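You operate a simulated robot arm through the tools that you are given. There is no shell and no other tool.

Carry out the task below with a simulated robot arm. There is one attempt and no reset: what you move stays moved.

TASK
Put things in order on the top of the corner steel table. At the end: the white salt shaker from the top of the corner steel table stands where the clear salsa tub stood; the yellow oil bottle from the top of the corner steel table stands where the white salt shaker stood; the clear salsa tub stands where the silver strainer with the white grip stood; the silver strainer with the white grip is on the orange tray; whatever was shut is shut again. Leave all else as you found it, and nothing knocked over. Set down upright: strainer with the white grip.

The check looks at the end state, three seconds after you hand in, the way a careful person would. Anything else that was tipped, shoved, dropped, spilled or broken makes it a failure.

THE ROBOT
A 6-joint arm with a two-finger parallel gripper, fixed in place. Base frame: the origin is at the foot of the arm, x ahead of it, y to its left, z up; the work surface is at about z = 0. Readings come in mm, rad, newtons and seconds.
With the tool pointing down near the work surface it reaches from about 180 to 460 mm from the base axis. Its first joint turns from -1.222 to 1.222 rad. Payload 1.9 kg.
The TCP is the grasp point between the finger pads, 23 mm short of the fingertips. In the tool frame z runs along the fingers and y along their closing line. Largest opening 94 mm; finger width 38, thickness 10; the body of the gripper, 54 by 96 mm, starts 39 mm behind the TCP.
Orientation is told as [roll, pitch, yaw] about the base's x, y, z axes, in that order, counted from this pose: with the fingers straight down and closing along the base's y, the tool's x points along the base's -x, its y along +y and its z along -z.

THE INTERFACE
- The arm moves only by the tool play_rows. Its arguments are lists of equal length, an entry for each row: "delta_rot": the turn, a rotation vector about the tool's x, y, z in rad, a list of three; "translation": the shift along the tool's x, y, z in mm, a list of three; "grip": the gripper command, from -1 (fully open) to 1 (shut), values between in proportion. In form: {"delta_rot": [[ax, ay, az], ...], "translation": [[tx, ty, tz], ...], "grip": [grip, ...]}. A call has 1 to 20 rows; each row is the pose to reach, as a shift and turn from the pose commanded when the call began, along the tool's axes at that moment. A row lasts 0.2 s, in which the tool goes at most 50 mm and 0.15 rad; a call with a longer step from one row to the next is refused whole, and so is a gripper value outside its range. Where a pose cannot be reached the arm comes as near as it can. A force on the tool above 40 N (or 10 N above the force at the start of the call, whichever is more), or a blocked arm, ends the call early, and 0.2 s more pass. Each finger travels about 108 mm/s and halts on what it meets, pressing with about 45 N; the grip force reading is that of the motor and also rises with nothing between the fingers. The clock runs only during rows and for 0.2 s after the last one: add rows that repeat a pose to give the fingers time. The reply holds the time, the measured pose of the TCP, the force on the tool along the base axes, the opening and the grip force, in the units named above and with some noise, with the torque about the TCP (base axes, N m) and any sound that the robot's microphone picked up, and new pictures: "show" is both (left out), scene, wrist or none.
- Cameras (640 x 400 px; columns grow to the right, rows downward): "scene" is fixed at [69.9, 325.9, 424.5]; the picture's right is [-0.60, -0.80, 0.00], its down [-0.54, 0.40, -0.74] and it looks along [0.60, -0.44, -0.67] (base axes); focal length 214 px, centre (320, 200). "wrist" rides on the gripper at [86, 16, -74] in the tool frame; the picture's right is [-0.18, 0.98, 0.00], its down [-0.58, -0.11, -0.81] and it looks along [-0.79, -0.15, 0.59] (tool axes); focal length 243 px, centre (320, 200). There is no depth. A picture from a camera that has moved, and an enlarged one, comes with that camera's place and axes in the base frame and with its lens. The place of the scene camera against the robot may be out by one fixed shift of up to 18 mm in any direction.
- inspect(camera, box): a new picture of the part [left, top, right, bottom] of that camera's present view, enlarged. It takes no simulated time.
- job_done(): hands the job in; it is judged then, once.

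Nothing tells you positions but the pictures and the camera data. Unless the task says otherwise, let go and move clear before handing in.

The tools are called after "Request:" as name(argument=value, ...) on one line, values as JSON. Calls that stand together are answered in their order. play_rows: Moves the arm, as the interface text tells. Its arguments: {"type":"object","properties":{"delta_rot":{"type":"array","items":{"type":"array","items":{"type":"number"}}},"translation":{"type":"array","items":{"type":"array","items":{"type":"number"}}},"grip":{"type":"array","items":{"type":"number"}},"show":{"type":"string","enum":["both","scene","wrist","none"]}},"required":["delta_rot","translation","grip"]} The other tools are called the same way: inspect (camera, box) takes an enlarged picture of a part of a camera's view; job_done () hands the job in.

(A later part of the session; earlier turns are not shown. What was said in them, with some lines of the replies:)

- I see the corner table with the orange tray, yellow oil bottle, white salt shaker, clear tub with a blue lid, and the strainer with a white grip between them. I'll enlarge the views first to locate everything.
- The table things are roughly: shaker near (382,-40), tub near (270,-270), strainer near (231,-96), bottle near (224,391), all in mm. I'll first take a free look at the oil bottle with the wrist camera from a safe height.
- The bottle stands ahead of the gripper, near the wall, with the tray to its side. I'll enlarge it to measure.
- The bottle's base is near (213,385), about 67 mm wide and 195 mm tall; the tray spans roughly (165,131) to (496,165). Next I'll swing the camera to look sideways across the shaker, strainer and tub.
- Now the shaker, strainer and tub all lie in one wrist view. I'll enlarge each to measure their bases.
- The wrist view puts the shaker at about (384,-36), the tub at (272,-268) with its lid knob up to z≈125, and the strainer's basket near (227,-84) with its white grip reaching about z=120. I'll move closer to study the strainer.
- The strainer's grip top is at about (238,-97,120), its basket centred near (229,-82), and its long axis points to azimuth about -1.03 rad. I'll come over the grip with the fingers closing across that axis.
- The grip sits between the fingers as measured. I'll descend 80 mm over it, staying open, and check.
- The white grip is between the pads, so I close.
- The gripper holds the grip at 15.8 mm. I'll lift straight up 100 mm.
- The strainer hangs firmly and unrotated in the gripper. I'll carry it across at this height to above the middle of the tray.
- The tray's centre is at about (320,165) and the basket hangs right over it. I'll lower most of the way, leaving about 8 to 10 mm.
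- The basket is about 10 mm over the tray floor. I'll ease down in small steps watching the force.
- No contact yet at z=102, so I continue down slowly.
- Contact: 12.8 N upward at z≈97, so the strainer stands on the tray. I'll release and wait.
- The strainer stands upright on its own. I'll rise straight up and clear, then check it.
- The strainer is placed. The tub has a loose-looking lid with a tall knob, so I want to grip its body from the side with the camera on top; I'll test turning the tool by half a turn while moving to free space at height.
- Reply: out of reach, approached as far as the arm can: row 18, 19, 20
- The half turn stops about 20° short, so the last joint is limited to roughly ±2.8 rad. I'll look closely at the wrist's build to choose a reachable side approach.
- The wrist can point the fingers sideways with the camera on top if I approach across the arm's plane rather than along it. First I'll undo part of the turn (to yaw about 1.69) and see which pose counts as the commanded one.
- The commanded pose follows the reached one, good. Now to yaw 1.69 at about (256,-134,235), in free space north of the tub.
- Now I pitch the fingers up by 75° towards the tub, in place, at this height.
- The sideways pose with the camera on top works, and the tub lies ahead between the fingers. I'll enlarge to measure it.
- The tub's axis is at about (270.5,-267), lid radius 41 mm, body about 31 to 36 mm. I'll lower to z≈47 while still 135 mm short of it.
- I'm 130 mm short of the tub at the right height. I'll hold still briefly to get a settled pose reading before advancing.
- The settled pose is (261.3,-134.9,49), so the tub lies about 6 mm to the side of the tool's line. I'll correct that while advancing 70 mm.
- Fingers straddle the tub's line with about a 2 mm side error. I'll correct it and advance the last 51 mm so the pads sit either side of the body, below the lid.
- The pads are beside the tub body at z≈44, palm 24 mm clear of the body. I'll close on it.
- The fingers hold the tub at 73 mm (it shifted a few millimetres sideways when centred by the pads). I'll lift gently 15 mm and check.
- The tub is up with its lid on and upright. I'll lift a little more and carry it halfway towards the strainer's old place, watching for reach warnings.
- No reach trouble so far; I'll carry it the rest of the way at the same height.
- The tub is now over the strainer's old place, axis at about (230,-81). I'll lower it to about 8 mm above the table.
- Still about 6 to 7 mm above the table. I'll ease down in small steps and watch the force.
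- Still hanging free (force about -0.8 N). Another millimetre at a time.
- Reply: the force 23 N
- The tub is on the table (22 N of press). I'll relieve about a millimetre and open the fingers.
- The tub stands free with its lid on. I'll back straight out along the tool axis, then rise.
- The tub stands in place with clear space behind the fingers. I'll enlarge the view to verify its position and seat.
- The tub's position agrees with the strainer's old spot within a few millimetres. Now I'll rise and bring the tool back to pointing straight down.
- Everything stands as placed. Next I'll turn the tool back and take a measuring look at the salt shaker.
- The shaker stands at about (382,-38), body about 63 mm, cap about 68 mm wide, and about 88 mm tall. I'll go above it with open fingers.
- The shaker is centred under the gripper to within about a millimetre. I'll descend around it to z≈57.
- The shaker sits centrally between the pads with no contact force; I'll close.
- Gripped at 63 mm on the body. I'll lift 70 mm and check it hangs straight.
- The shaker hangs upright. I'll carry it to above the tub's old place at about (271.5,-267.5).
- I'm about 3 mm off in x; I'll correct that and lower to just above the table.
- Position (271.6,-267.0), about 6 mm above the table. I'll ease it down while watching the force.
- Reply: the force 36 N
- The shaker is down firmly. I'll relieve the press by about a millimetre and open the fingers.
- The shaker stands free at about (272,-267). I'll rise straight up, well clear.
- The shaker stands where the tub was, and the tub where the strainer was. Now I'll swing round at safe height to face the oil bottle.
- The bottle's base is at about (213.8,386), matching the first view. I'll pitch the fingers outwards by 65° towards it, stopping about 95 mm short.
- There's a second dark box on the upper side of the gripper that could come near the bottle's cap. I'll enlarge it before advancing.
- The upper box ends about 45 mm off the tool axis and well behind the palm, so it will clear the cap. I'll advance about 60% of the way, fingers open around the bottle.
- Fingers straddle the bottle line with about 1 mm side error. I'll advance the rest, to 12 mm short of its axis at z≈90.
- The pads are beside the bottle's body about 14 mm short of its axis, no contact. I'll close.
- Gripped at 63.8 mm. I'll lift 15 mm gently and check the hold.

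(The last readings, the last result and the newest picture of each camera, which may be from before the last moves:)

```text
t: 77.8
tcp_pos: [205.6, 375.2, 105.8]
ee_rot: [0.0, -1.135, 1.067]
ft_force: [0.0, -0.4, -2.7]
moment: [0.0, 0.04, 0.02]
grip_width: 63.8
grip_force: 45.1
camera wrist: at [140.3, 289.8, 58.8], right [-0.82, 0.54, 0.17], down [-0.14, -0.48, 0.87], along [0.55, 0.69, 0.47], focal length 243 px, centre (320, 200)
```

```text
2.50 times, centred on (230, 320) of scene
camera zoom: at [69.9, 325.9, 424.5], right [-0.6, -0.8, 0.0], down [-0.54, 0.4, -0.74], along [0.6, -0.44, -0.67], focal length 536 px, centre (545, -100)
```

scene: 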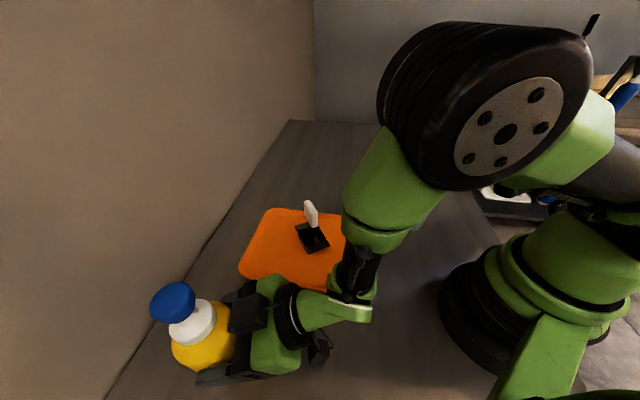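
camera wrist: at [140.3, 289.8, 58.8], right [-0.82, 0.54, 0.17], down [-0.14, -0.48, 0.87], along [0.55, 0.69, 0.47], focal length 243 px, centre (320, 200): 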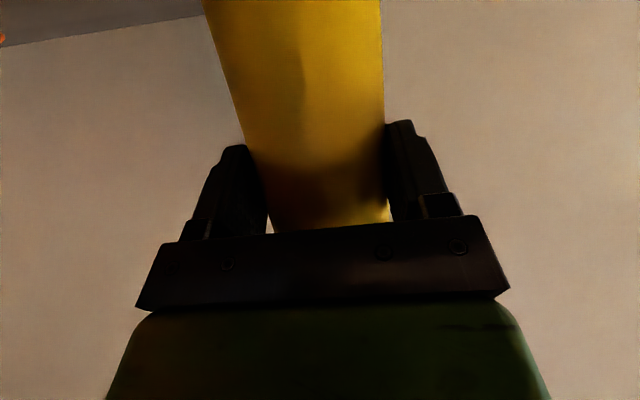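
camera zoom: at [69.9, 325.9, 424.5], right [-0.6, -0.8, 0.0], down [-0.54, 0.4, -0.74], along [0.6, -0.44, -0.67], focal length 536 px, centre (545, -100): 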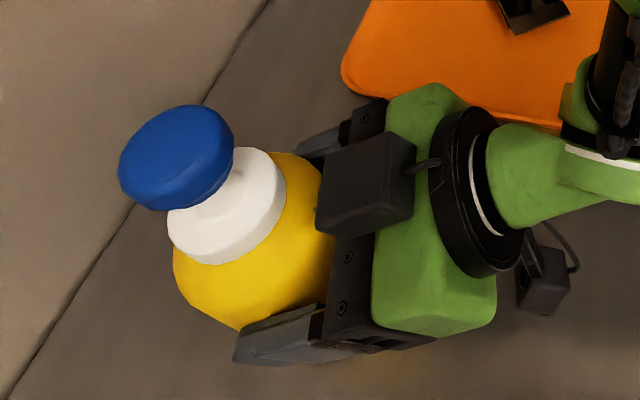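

The bottle is held upright. I'll lift it to z≈240 so that it clears the strainer's handle on the way.

Request:
play_rows(delta_rot=[[0, 0, 0], [0, 0, 0], [0, 0, 0], [0, 0, 0], [0, 0, 0], [0, 0, 0]], translation=[[-18, 0, -8.4], [-45, 0, -21], [-72, 0, -33.6], [-99, 0, -46.2], [-121.4, 0, -56.6], [-121.4, 0, -56.6]], grip=[1, 1, 1, 1, 1, 1])

```text
t: 79.2
tcp_pos: [207.0, 375.6, 239.6]
ee_rot: [0.0, -1.134, 1.066]
ft_force: [-0.1, -0.4, -3.9]
moment: [-0.04, 0.01, -0.01]
grip_width: 63.5
grip_force: 44.8
camera wrist: at [141.8, 290.1, 192.3], right [-0.82, 0.54, 0.17], down [-0.14, -0.48, 0.87], along [0.55, 0.69, 0.47], focal length 243 px, centre (320, 200)
```

scene: 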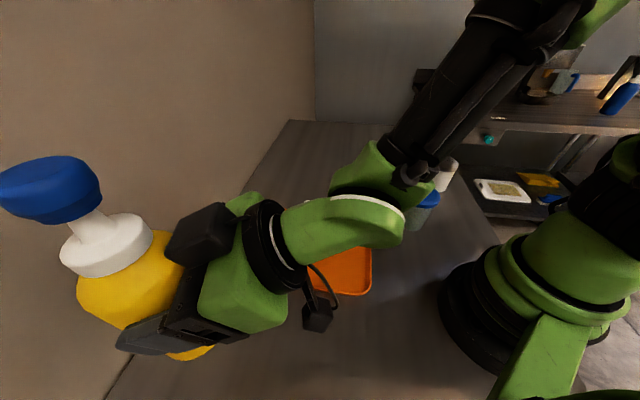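
wrist: 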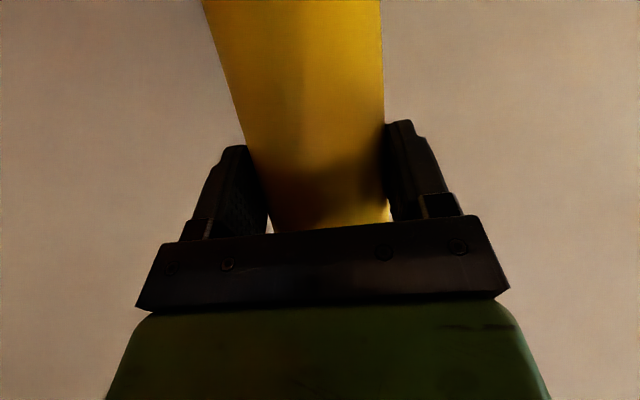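

The bottle is high enough. I'll carry it in an arc to above the shaker's old place, turning the tool so the wrist stays away from the tub.

Request:
play_rows(delta_rot=[[0.1183, 0, 0.0552], [0.2366, 0, 0.1103], [0.3549, 0, 0.1655], [0.4732, 0, 0.2206], [0.5915, 0, 0.2758], [0.7098, 0, 0.3309], [0.8281, 0, 0.3861], [0.9464, 0, 0.4412], [1.0647, 0, 0.4964], [1.183, 0, 0.5515], [1.3013, 0, 0.6067], [1.4193, 0, 0.6618], [1.4193, 0, 0.6618]], translation=[[2.8, -40.7, -6], [7.3, -80, -15.6], [13.3, -117.7, -28.5], [20.6, -153.5, -44.3], [29.4, -187, -63], [39.4, -217.8, -84.5], [50.4, -246, -108.1], [62.4, -271.2, -133.9], [75.2, -293.3, -161.4], [88.8, -311.9, -190.5], [102.8, -327.3, -220.6], [117.3, -339.2, -251.5], [117.3, -339.2, -251.5]], grip=[1, 1, 1, 1, 1, 1, 1, 1, 1, 1, 1, 1, 1])

Request:
inspect(camera="scene", box=[220, 60, 480, 280])

```text
t: 82.0
tcp_pos: [370.5, -28.1, 236.0]
ee_rot: [0.002, -1.134, -0.501]
ft_force: [0.0, 0.0, -2.9]
moment: [-0.01, 0.04, 0.01]
grip_width: 63.6
grip_force: 44.9
camera wrist: at [285.0, 34.0, 188.8], right [0.54, 0.82, 0.17], down [-0.48, 0.14, 0.87], along [0.69, -0.55, 0.47], focal length 243 px, centre (320, 200)
```

scene: 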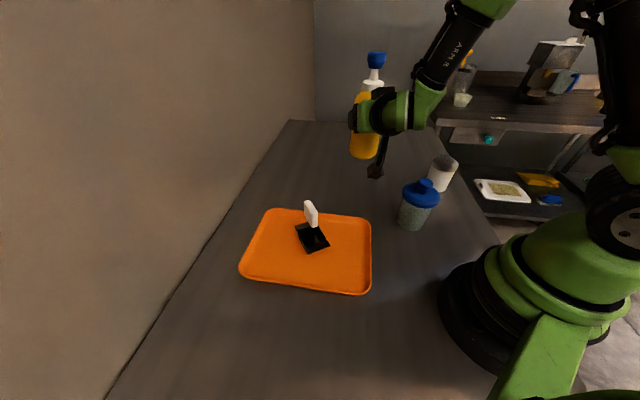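
wrist: 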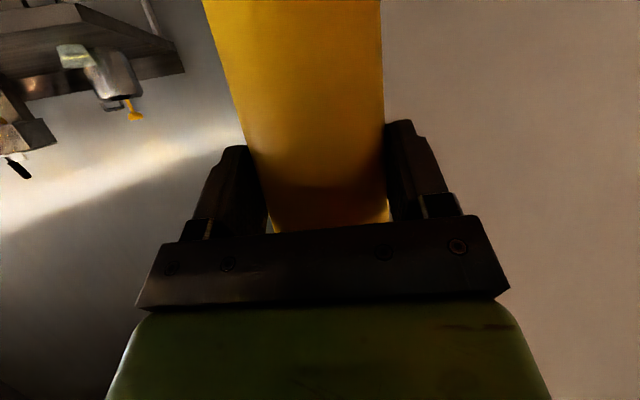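

```text
1.82 times, centred on (350, 170) of scene
camera zoom: at [69.9, 325.9, 424.5], right [-0.6, -0.8, 0.0], down [-0.54, 0.4, -0.74], along [0.6, -0.44, -0.67], focal length 390 px, centre (266, 254)
```

zoom: 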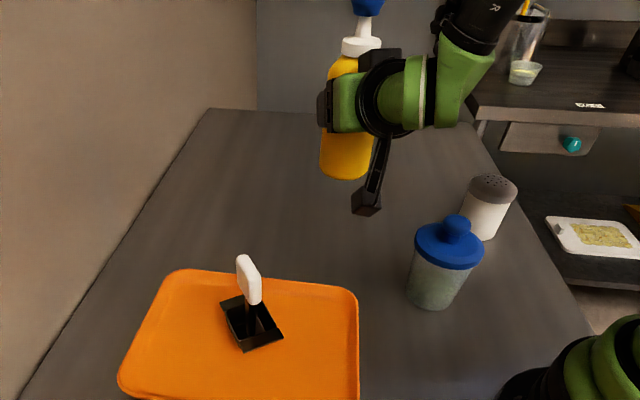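

The bottle hangs upright, its axis about 3 mm from the target spot (382,-38). I'll correct that and lower to about 8 mm above the table.

Request:
play_rows(delta_rot=[[0, 0, 0], [0, 0, 0], [0, 0, 0], [0, 0, 0], [0, 0, 0], [0, 0, 0]], translation=[[28, -1, 13], [56, -2, 26.2], [84, -3.1, 39.5], [108, -3.1, 50.9], [124.8, -3.1, 58.8], [124.8, -3.1, 58.8]], grip=[1, 1, 1, 1, 1, 1])

Request:
inspect(camera="scene", box=[280, 100, 460, 260])

```text
t: 83.4
tcp_pos: [370.7, -37.0, 100.1]
ee_rot: [0.002, -1.135, -0.5]
ft_force: [-0.3, 0.7, -2.5]
moment: [0.02, 0.04, 0.0]
grip_width: 63.4
grip_force: 45.1
camera wrist: at [285.3, 26.4, 53.4], right [0.54, 0.83, 0.17], down [-0.48, 0.14, 0.87], along [0.69, -0.55, 0.47], focal length 243 px, centre (320, 200)
```

scene: 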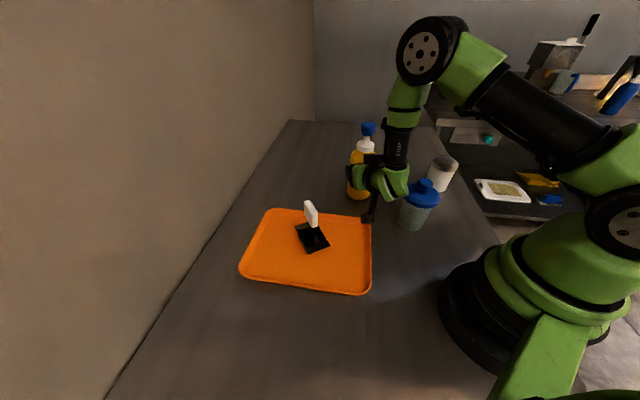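
wrist: 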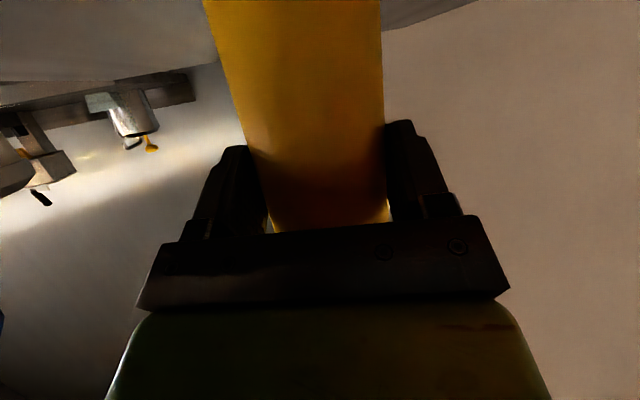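

```text
2.50 times, centred on (370, 180) of scene
camera zoom: at [69.9, 325.9, 424.5], right [-0.6, -0.8, 0.0], down [-0.54, 0.4, -0.74], along [0.6, -0.44, -0.67], focal length 536 px, centre (195, 250)
```

zoom: 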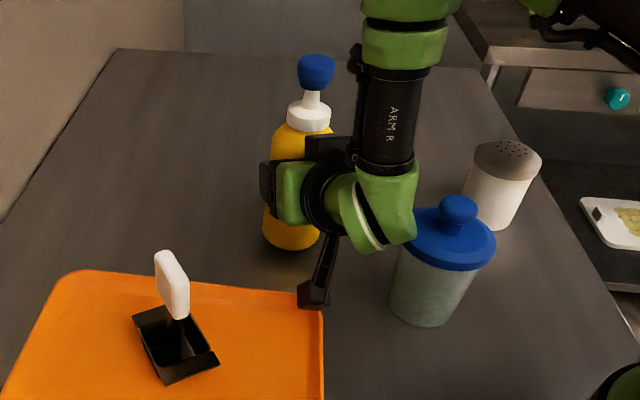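

The bottle axis now reads about (383,-44), 6 mm past the target in y. I'll correct that while still off the table, then re-read.

Request:
play_rows(delta_rot=[[0, 0, 0], [0, 0, 0], [0, 0, 0]], translation=[[0.8, 2.2, -1.6], [1.5, 4.3, -3.2], [1.5, 4.3, -3.2]], grip=[1, 1, 1], show="none")

Request:
play_rows(delta_rot=[[0, 0, 0], [0, 0, 0]], translation=[[1.8, 0, 0.8], [1.8, 0, 0.8]], grip=[1, 1], show="none")

```text
t: 84.2
tcp_pos: [368.4, -31.0, 99.6]
ee_rot: [0.001, -1.135, -0.501]
ft_force: [0.1, 0.7, -2.7]
moment: [0.0, 0.05, -0.03]
grip_width: 63.3
grip_force: 44.9
```

```text
t: 84.8
tcp_pos: [368.1, -30.4, 98.6]
ee_rot: [0.0, -1.134, -0.501]
ft_force: [0.6, -0.8, -2.8]
moment: [0.04, 0.03, 0.0]
grip_width: 63.3
grip_force: 44.7
```

The bottle axis now reads about (380.5,-37.5), on target within 2 mm. I'll ease it down, watching the force.

Request:
play_rows(delta_rot=[[0, 0, 0], [0, 0, 0], [0, 0, 0], [0, 0, 0]], translation=[[1.6, 0, 1.3], [3.2, 0, 2.5], [4.8, 0, 3.8], [4.8, 0, 3.8]], grip=[1, 1, 1, 1], show="none")

Request:
play_rows(delta_rot=[[0, 0, 0], [0, 0, 0]], translation=[[1, 0, 0.5], [1, 0, 0.5]], grip=[1, 1], show="none")

```text
t: 85.8
tcp_pos: [368.4, -30.6, 93.9]
ee_rot: [0.0, -1.135, -0.501]
ft_force: [-0.3, -0.1, -2.8]
moment: [0.02, 0.04, -0.03]
grip_width: 63.3
grip_force: 45.2
```

```text
t: 86.4
tcp_pos: [368.4, -30.8, 93.0]
ee_rot: [0.0, -1.136, -0.501]
ft_force: [0.4, -0.2, -2.8]
moment: [-0.02, 0.04, 0.01]
grip_width: 63.4
grip_force: 45.4
```

Request:
play_rows(delta_rot=[[0, 0, 0], [0, 0, 0]], translation=[[1, 0, 0.5], [1, 0, 0.5]], grip=[1, 1], show="none")

Request:
play_rows(delta_rot=[[0, 0, 0], [0, 0, 0]], translation=[[0.8, 0, 0.4], [0.8, 0, 0.4]], grip=[1, 1], show="none")

```text
t: 87.0
tcp_pos: [368.6, -30.4, 91.3]
ee_rot: [0.0, -1.135, -0.501]
ft_force: [0.2, -0.2, -2.6]
moment: [0.02, 0.03, 0.0]
grip_width: 63.2
grip_force: 45.0
```

```text
t: 87.6
tcp_pos: [369.2, -29.4, 89.8]
ee_rot: [-0.001, -1.135, -0.501]
ft_force: [0.1, -0.1, -2.6]
moment: [-0.02, 0.04, 0.0]
grip_width: 63.3
grip_force: 45.4
```

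Still hanging free at z≈90. I'll continue in sub-millimetre steps.

Request:
play_rows(delta_rot=[[0, 0, 0], [0, 0, 0]], translation=[[0.8, 0, 0.4], [0.8, 0, 0.4]], grip=[1, 1], show="none")

Request:
play_rows(delta_rot=[[0, 0, 0], [0, 0, 0]], translation=[[0.6, 0, 0.3], [0.6, 0, 0.3]], grip=[1, 1], show="none")

```text
t: 88.2
tcp_pos: [369.3, -29.9, 89.7]
ee_rot: [0.001, -1.137, -0.502]
ft_force: [-2.0, 2.6, 8.3]
moment: [0.16, 0.22, -0.04]
grip_width: 63.0
grip_force: 45.0
```

```text
t: 88.8
tcp_pos: [370.4, -32.4, 89.5]
ee_rot: [0.001, -1.138, -0.502]
ft_force: [-3.1, -0.5, 21.9]
moment: [-0.13, 0.22, -0.1]
grip_width: 63.2
grip_force: 45.4
```

The bottle is on the table (22 N). I'll relieve slightly and open the fingers in stages.

Request:
play_rows(delta_rot=[[0, 0, 0], [0, 0, 0], [0, 0, 0], [0, 0, 0], [0, 0, 0]], translation=[[-0.6, 0, -0.3], [-0.6, 0, -0.3], [-0.6, 0, -0.3], [-0.6, 0, -0.3], [-0.6, 0, -0.3]], grip=[1, -0.5, -0.75, -1, -1])

Request:
inspect(camera="scene", box=[280, 100, 460, 260])

```text
t: 90.0
tcp_pos: [370.0, -31.9, 89.9]
ee_rot: [-0.001, -1.135, -0.501]
ft_force: [0.6, 0.4, -0.4]
moment: [-0.03, -0.01, 0.0]
grip_width: 94.1
grip_force: 0.0
camera wrist: at [284.7, 31.6, 43.0], right [0.54, 0.83, 0.17], down [-0.48, 0.14, 0.87], along [0.69, -0.55, 0.47], focal length 243 px, centre (320, 200)
```

scene: 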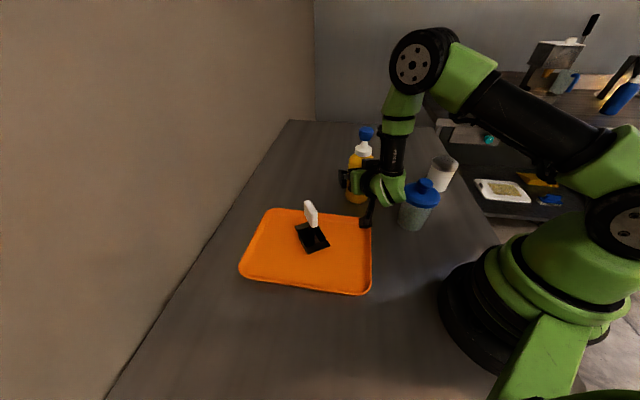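
wrist: 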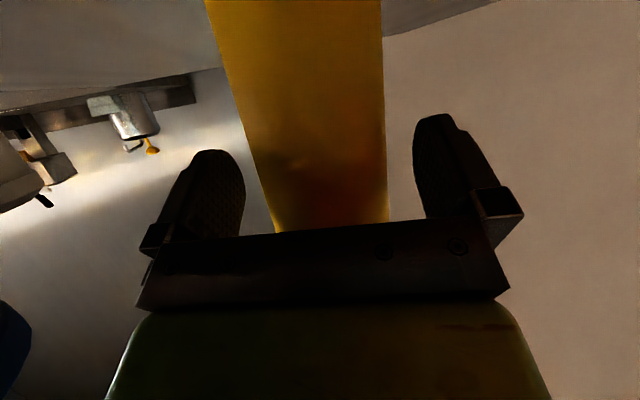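

```text
2.50 times, centred on (370, 180) of scene
camera zoom: at [69.9, 325.9, 424.5], right [-0.6, -0.8, 0.0], down [-0.54, 0.4, -0.74], along [0.6, -0.44, -0.67], focal length 536 px, centre (195, 250)
```

zoom: 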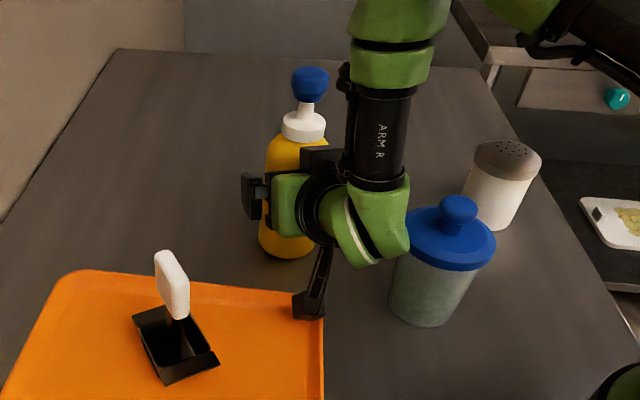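

The bottle stands on its own. I'll back straight out along the tool axis.

Request:
play_rows(delta_rot=[[0, 0, 0], [0, 0, 0], [0, 0, 0], [0, 0, 0], [0, 0, 0]], translation=[[0, 0, -12], [0, 0, -32], [0, 0, -55], [0, 0, -80], [0, 0, -80]], grip=[-1, -1, -1, -1, -1])

Request:
inspect(camera="scene", box=[280, 100, 460, 260])

```text
t: 91.2
tcp_pos: [304.5, 7.4, 124.2]
ee_rot: [-0.001, -1.135, -0.5]
ft_force: [0.0, -0.2, 0.3]
moment: [-0.02, -0.02, -0.01]
grip_width: 93.8
grip_force: 0.0
camera wrist: at [220.0, 69.8, 76.8], right [0.54, 0.83, 0.17], down [-0.48, 0.14, 0.87], along [0.69, -0.55, 0.47], focal length 243 px, centre (320, 200)
```

scene: 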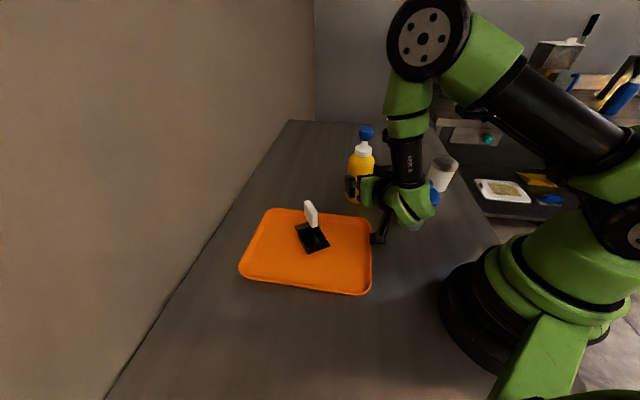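
wrist: 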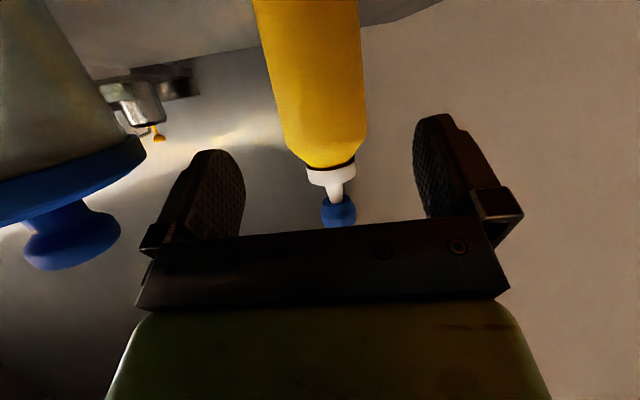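

```text
2.50 times, centred on (370, 180) of scene
camera zoom: at [69.9, 325.9, 424.5], right [-0.6, -0.8, 0.0], down [-0.54, 0.4, -0.74], along [0.6, -0.44, -0.67], focal length 536 px, centre (195, 250)
```

zoom: 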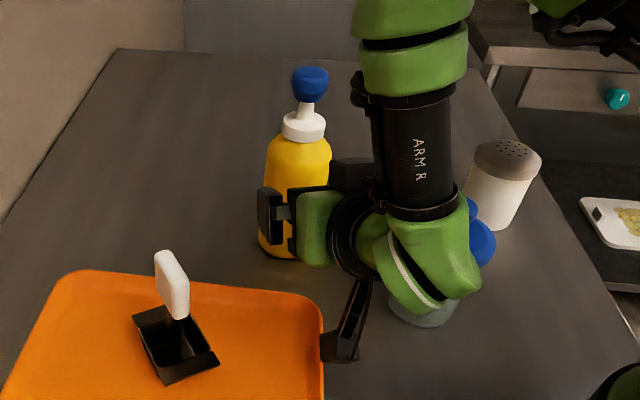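

Clear of the bottle. I'll rise and return the tool to pointing down so I can look over the table.

Request:
play_rows(delta_rot=[[0, 0, 0], [0, 0, 0], [0, 0, 0], [0, 0, 0], [0, 0.126, 0], [0, 0.252, 0], [0, 0.378, 0], [0, 0.504, 0], [0, 0.63, 0], [0, 0.756, 0], [0, 0.882, 0], [0, 1.008, 0], [0, 1.134, 0], [0, 1.134, 0]], translation=[[-27.2, 0, -12.7], [-54.4, 0, -25.4], [-81.6, 0, -38], [-108.8, 0, -50.7], [-108.8, 0, -50.7], [-108.8, 0, -50.7], [-108.8, 0, -50.7], [-108.8, 0, -50.7], [-108.8, 0, -50.7], [-108.8, 0, -50.7], [-108.8, 0, -50.7], [-108.8, 0, -50.7], [-108.8, 0, -50.7], [-108.8, 0, -50.7]], grip=[-1, -1, -1, -1, -1, -1, -1, -1, -1, -1, -1, -1, -1, -1])

Request:
inspect(camera="scene", box=[220, 110, 480, 300])

Request:
inspect(camera="wrist", box=[0, 0, 480, 220])

```text
t: 94.2
tcp_pos: [235.2, 3.4, 125.2]
ee_rot: [-0.029, -0.073, -0.499]
ft_force: [0.1, -0.4, 0.3]
moment: [0.0, 0.01, 0.0]
grip_width: 94.1
grip_force: 0.0
out of reach, approached as far as the arm can: row 11, 12, 13, 14
camera wrist: at [161.4, 61.6, 192.7], right [0.63, 0.77, -0.02], down [0.42, -0.32, 0.85], along [0.65, -0.54, -0.53], focal length 243 px, centre (320, 200)
```

scene: 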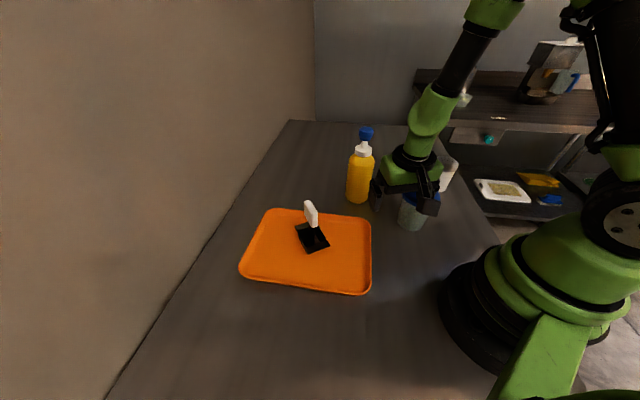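
wrist: 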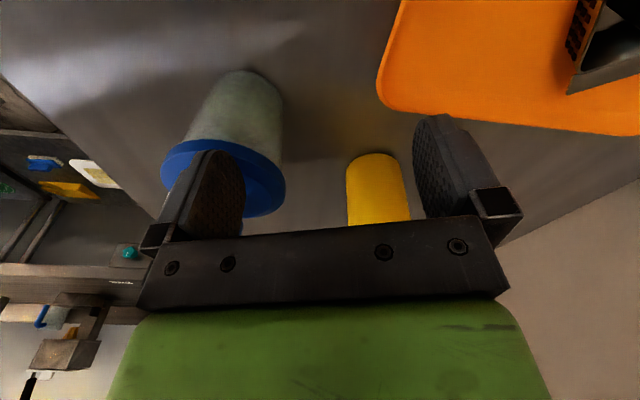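

```text
2.11 times, centred on (350, 205) of scene
camera zoom: at [69.9, 325.9, 424.5], right [-0.6, -0.8, 0.0], down [-0.54, 0.4, -0.74], along [0.6, -0.44, -0.67], focal length 452 px, centre (257, 190)
```

zoom: 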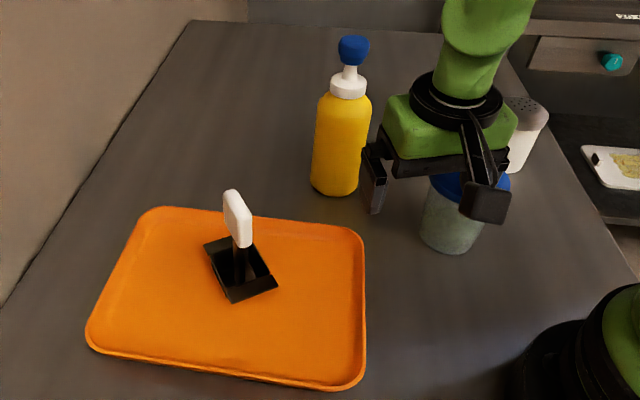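

```text
1.33 times, centred on (240, 110) of wrist
camera zoom: at [161.4, 61.6, 192.7], right [0.63, 0.77, -0.02], down [0.42, -0.32, 0.85], along [0.65, -0.54, -0.53], focal length 324 px, centre (427, 320)
```

zoom: 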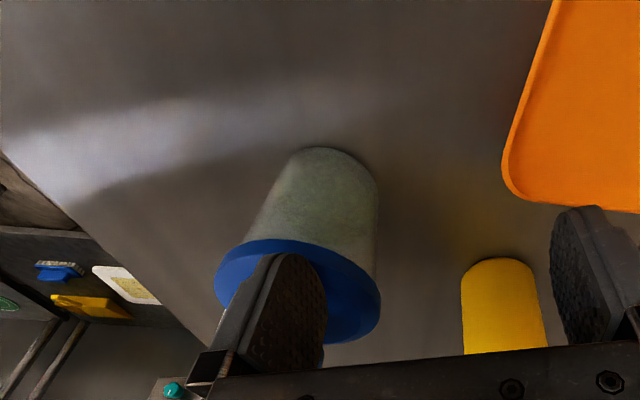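

The arm couldn't reach the straight-down pose there and settled lower, with one finger close above the tub's lid; forces read zero, so nothing is touched. I'll rise straight up in small steps first.

Request:
play_rows(delta_rot=[[0, 0, 0], [0, 0, 0], [0, 0, 0]], translation=[[0, 0, -8], [0, 0, -20], [0, 0, -35]], grip=[-1, -1, -1])

Request:
inspect(camera="scene", box=[340, 110, 500, 250])

```text
t: 95.0
tcp_pos: [222.3, 5.8, 138.5]
ee_rot: [-0.033, -0.081, -0.5]
ft_force: [-0.1, 0.7, 0.1]
moment: [-0.02, -0.02, -0.01]
grip_width: 94.0
grip_force: 0.0
out of reach, approached as far as the arm can: row 1, 2, 3
camera wrist: at [148.3, 64.2, 206.0], right [0.63, 0.77, -0.02], down [0.41, -0.32, 0.85], along [0.66, -0.55, -0.52], focal length 243 px, centre (320, 200)
```

scene: 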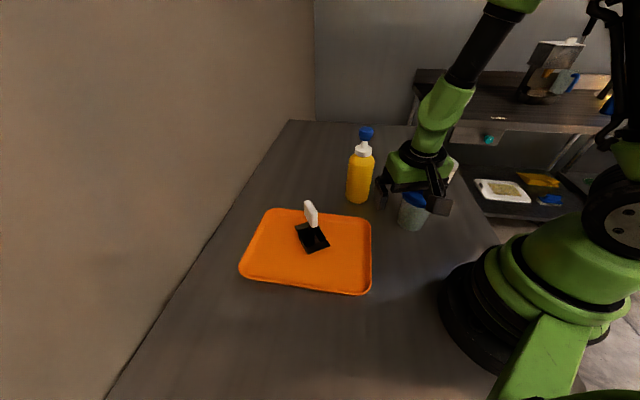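
wrist: 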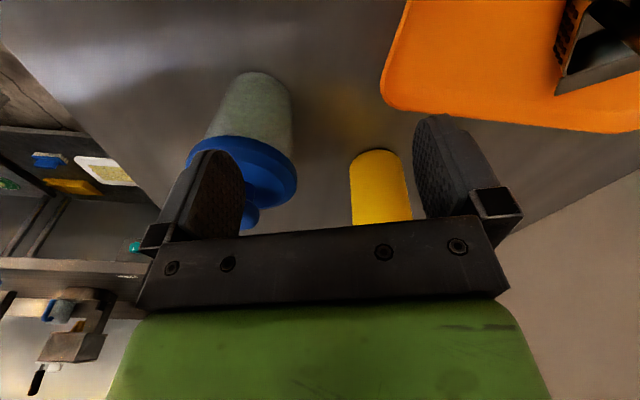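

```text
2.86 times, centred on (420, 180) of scene
camera zoom: at [69.9, 325.9, 424.5], right [-0.6, -0.8, 0.0], down [-0.54, 0.4, -0.74], along [0.6, -0.44, -0.67], focal length 613 px, centre (34, 257)
```

zoom: 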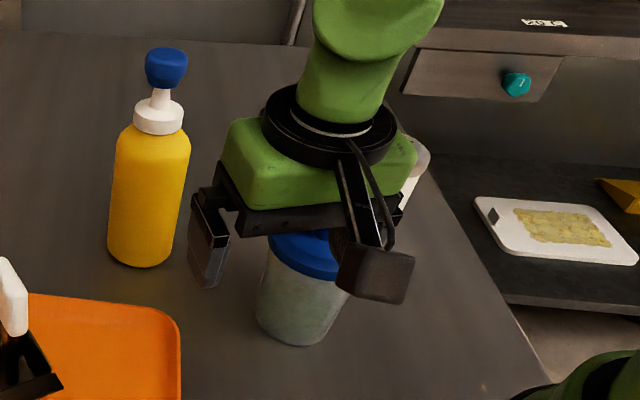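

The wrist is in its flipped branch at a joint limit. I'll undo it the way it came: pitch the fingers outward again while rising.

Request:
play_rows(delta_rot=[[0, -0.12, 0], [0, -0.24, 0], [0, -0.36, 0], [0, -0.48, 0]], translation=[[-1.2, 0, -15], [-2.8, 0, -35], [-4.5, 0, -55], [-6.4, 0, -80]], grip=[-1, -1, -1, -1])

Request:
inspect(camera="scene", box=[340, 90, 500, 240])

```text
t: 96.0
tcp_pos: [230.3, 7.8, 223.3]
ee_rot: [-0.037, -0.554, -0.484]
ft_force: [0.1, -0.1, 0.7]
moment: [0.02, 0.0, -0.01]
grip_width: 94.0
grip_force: 0.1
out of reach, approached as far as the arm can: row 4
camera wrist: at [137.4, 76.0, 240.1], right [0.61, 0.79, 0.07], down [0.02, -0.1, 0.99], along [0.79, -0.61, -0.08], focal length 243 px, centre (320, 200)
```

scene: 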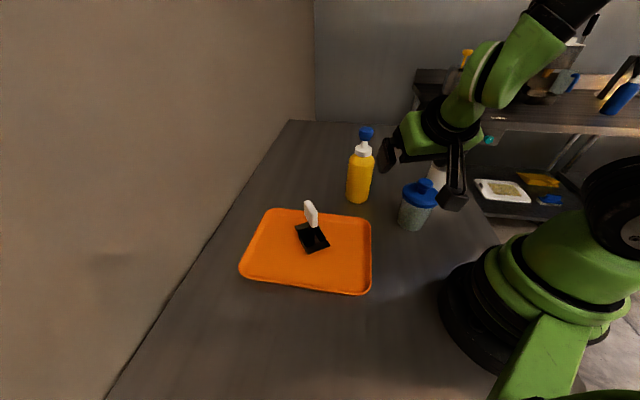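
wrist: 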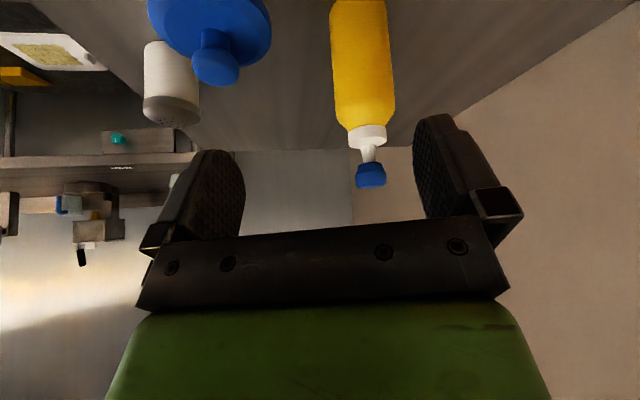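

```text
2.67 times, centred on (420, 165) of scene
camera zoom: at [69.9, 325.9, 424.5], right [-0.6, -0.8, 0.0], down [-0.54, 0.4, -0.74], along [0.6, -0.44, -0.67], focal length 572 px, centre (53, 293)
```

zoom: 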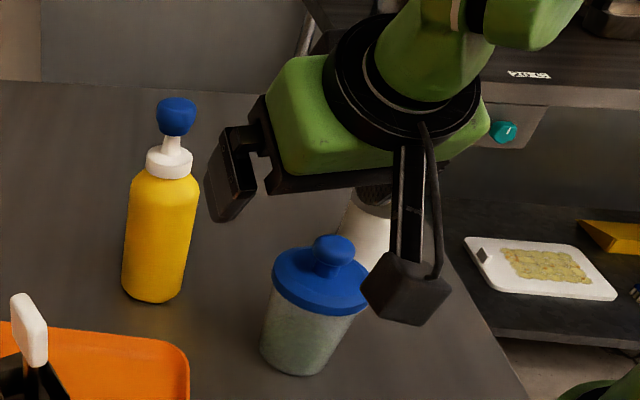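

I'm well above everything now and nothing was disturbed. I'll compare the final places with the same scene crop I took at the start.

Request:
inspect(camera="scene", box=[320, 130, 480, 230])

Request:
inspect(camera="wrist", box=[120, 0, 420, 200])

Request:
inspect(camera="scene", box=[220, 180, 400, 310])

```text
4.00 times, centred on (400, 180) of scene
camera zoom: at [69.9, 325.9, 424.5], right [-0.6, -0.8, 0.0], down [-0.54, 0.4, -0.74], along [0.6, -0.44, -0.67], focal length 858 px, centre (0, 280)
```

zoom: 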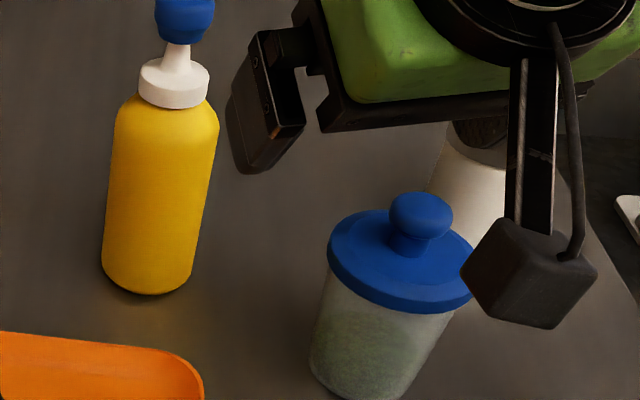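

```text
2.00 times, centred on (270, 100) of wrist
camera zoom: at [137.4, 76.0, 240.1], right [0.61, 0.79, 0.07], down [0.02, -0.1, 0.99], along [0.79, -0.61, -0.08], focal length 485 px, centre (420, 400)
```

zoom: 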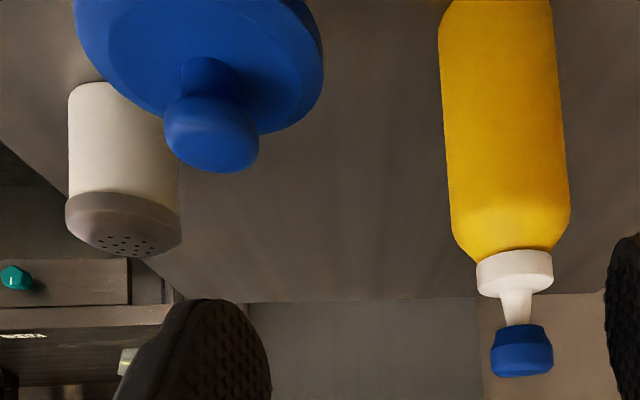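

```text
3.08 times, centred on (310, 245) of scene
camera zoom: at [69.9, 325.9, 424.5], right [-0.6, -0.8, 0.0], down [-0.54, 0.4, -0.74], along [0.6, -0.44, -0.67], focal length 660 px, centre (351, 62)
```

zoom: 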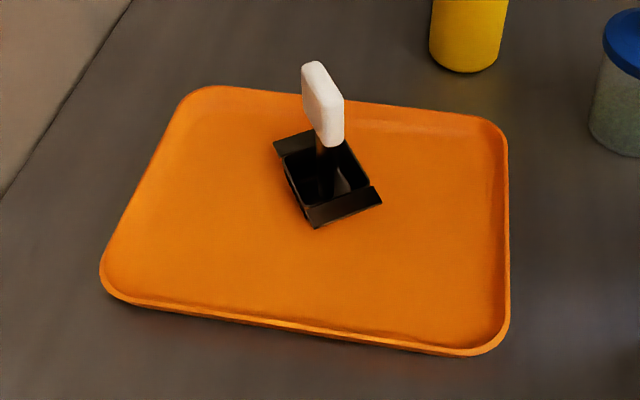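

The bottle sits exactly where the shaker stood, and the strainer is upright on the tray. The arm hides the shaker, so I'll move it out and back to a normal wrist posture: first outward to a reachable pitched pose.

Request:
play_rows(delta_rot=[[0, -0.117, 0], [0, -0.233, 0], [0, -0.35, 0], [0, -0.35, 0]], translation=[[-21.9, 10.9, 3.8], [-43.9, 21.7, 7.5], [-65.8, 32.6, 11.3], [-65.8, 32.6, 11.3]], grip=[-1, -1, -1, -1])

```text
t: 97.0
tcp_pos: [302.6, 8.4, 247.2]
ee_rot: [-0.047, -0.907, -0.465]
ft_force: [0.7, 0.1, -1.1]
moment: [0.02, 0.0, 0.0]
grip_width: 94.1
grip_force: 0.1
camera wrist: at [210.7, 75.0, 225.6], right [0.57, 0.81, 0.12], down [-0.28, 0.06, 0.96], along [0.77, -0.58, 0.26], focal length 243 px, centre (320, 200)
```

scene: 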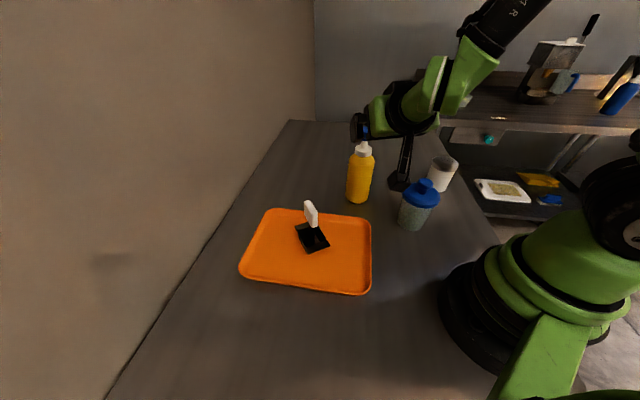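
wrist: 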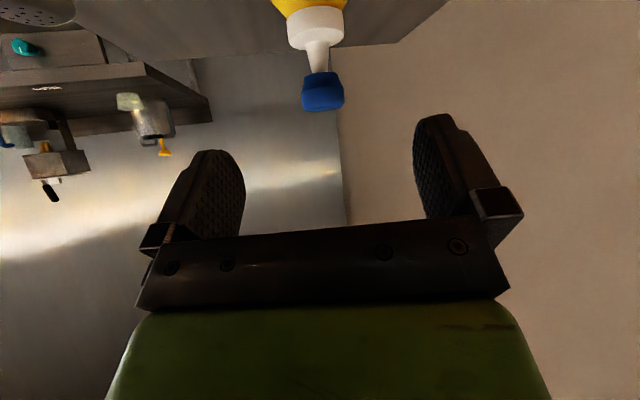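

The shaker is visible again. I'll take the same crop as at the start to compare its base with the tub's original base.

Request:
inspect(camera="scene", box=[380, 160, 460, 240])

Request:
inspect(camera="scene", box=[320, 130, 480, 230])

```text
5.00 times, centred on (420, 200) of scene
camera zoom: at [69.9, 325.9, 424.5], right [-0.6, -0.8, 0.0], down [-0.54, 0.4, -0.74], along [0.6, -0.44, -0.67], focal length 1072 px, centre (-180, 200)
```

zoom: 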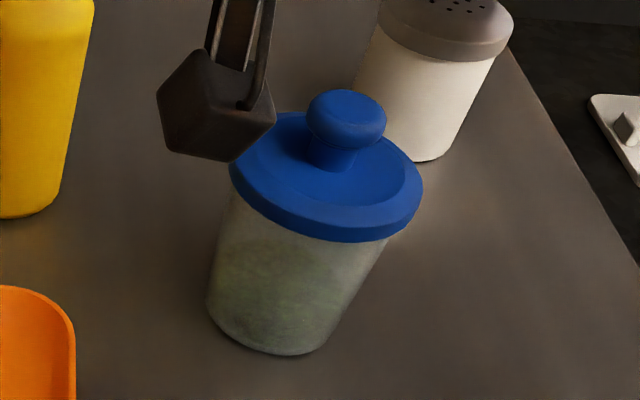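

```text
4.00 times, centred on (400, 180) of scene
camera zoom: at [69.9, 325.9, 424.5], right [-0.6, -0.8, 0.0], down [-0.54, 0.4, -0.74], along [0.6, -0.44, -0.67], focal length 858 px, centre (0, 280)
```

zoom: 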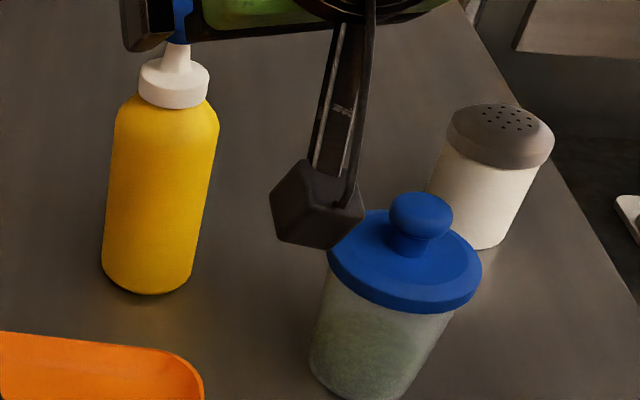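

Everything has been checked:

- **Shaker:** it stands on the tub's old spot.
- **Tub:** it has its lid on and stands where the strainer was.
- **Oil bottle:** it stands where the shaker was.
- **Strainer:** it is upright on the tray, and the tray hasn't moved.

The gripper is empty and well clear, so I'm handing in.

Request:
job_done()

```text
The job is handed in.
```

I've handed in the job with everything moved to its new place. The last pictures showed everything upright and within a few millimetres of its spot.

| Object | Where it stands now |
|---|---|
| White salt shaker | Where the clear salsa tub stood |
| Yellow oil bottle | Where the salt shaker stood |
| Clear salsa tub, lid still on | Where the strainer stood |
| Silver strainer with the white grip | Upright near the middle of the orange tray |

The tray and the other things in view looked undisturbed, and the gripper was empty and clear when I handed in.

**Near miss:** while I was backing away from the bottle, the arm couldn't reach the pose I asked for. It settled with one finger just above the tub's lid. The force reading stayed at zero, and afterwards the tub was still in place with its lid on.
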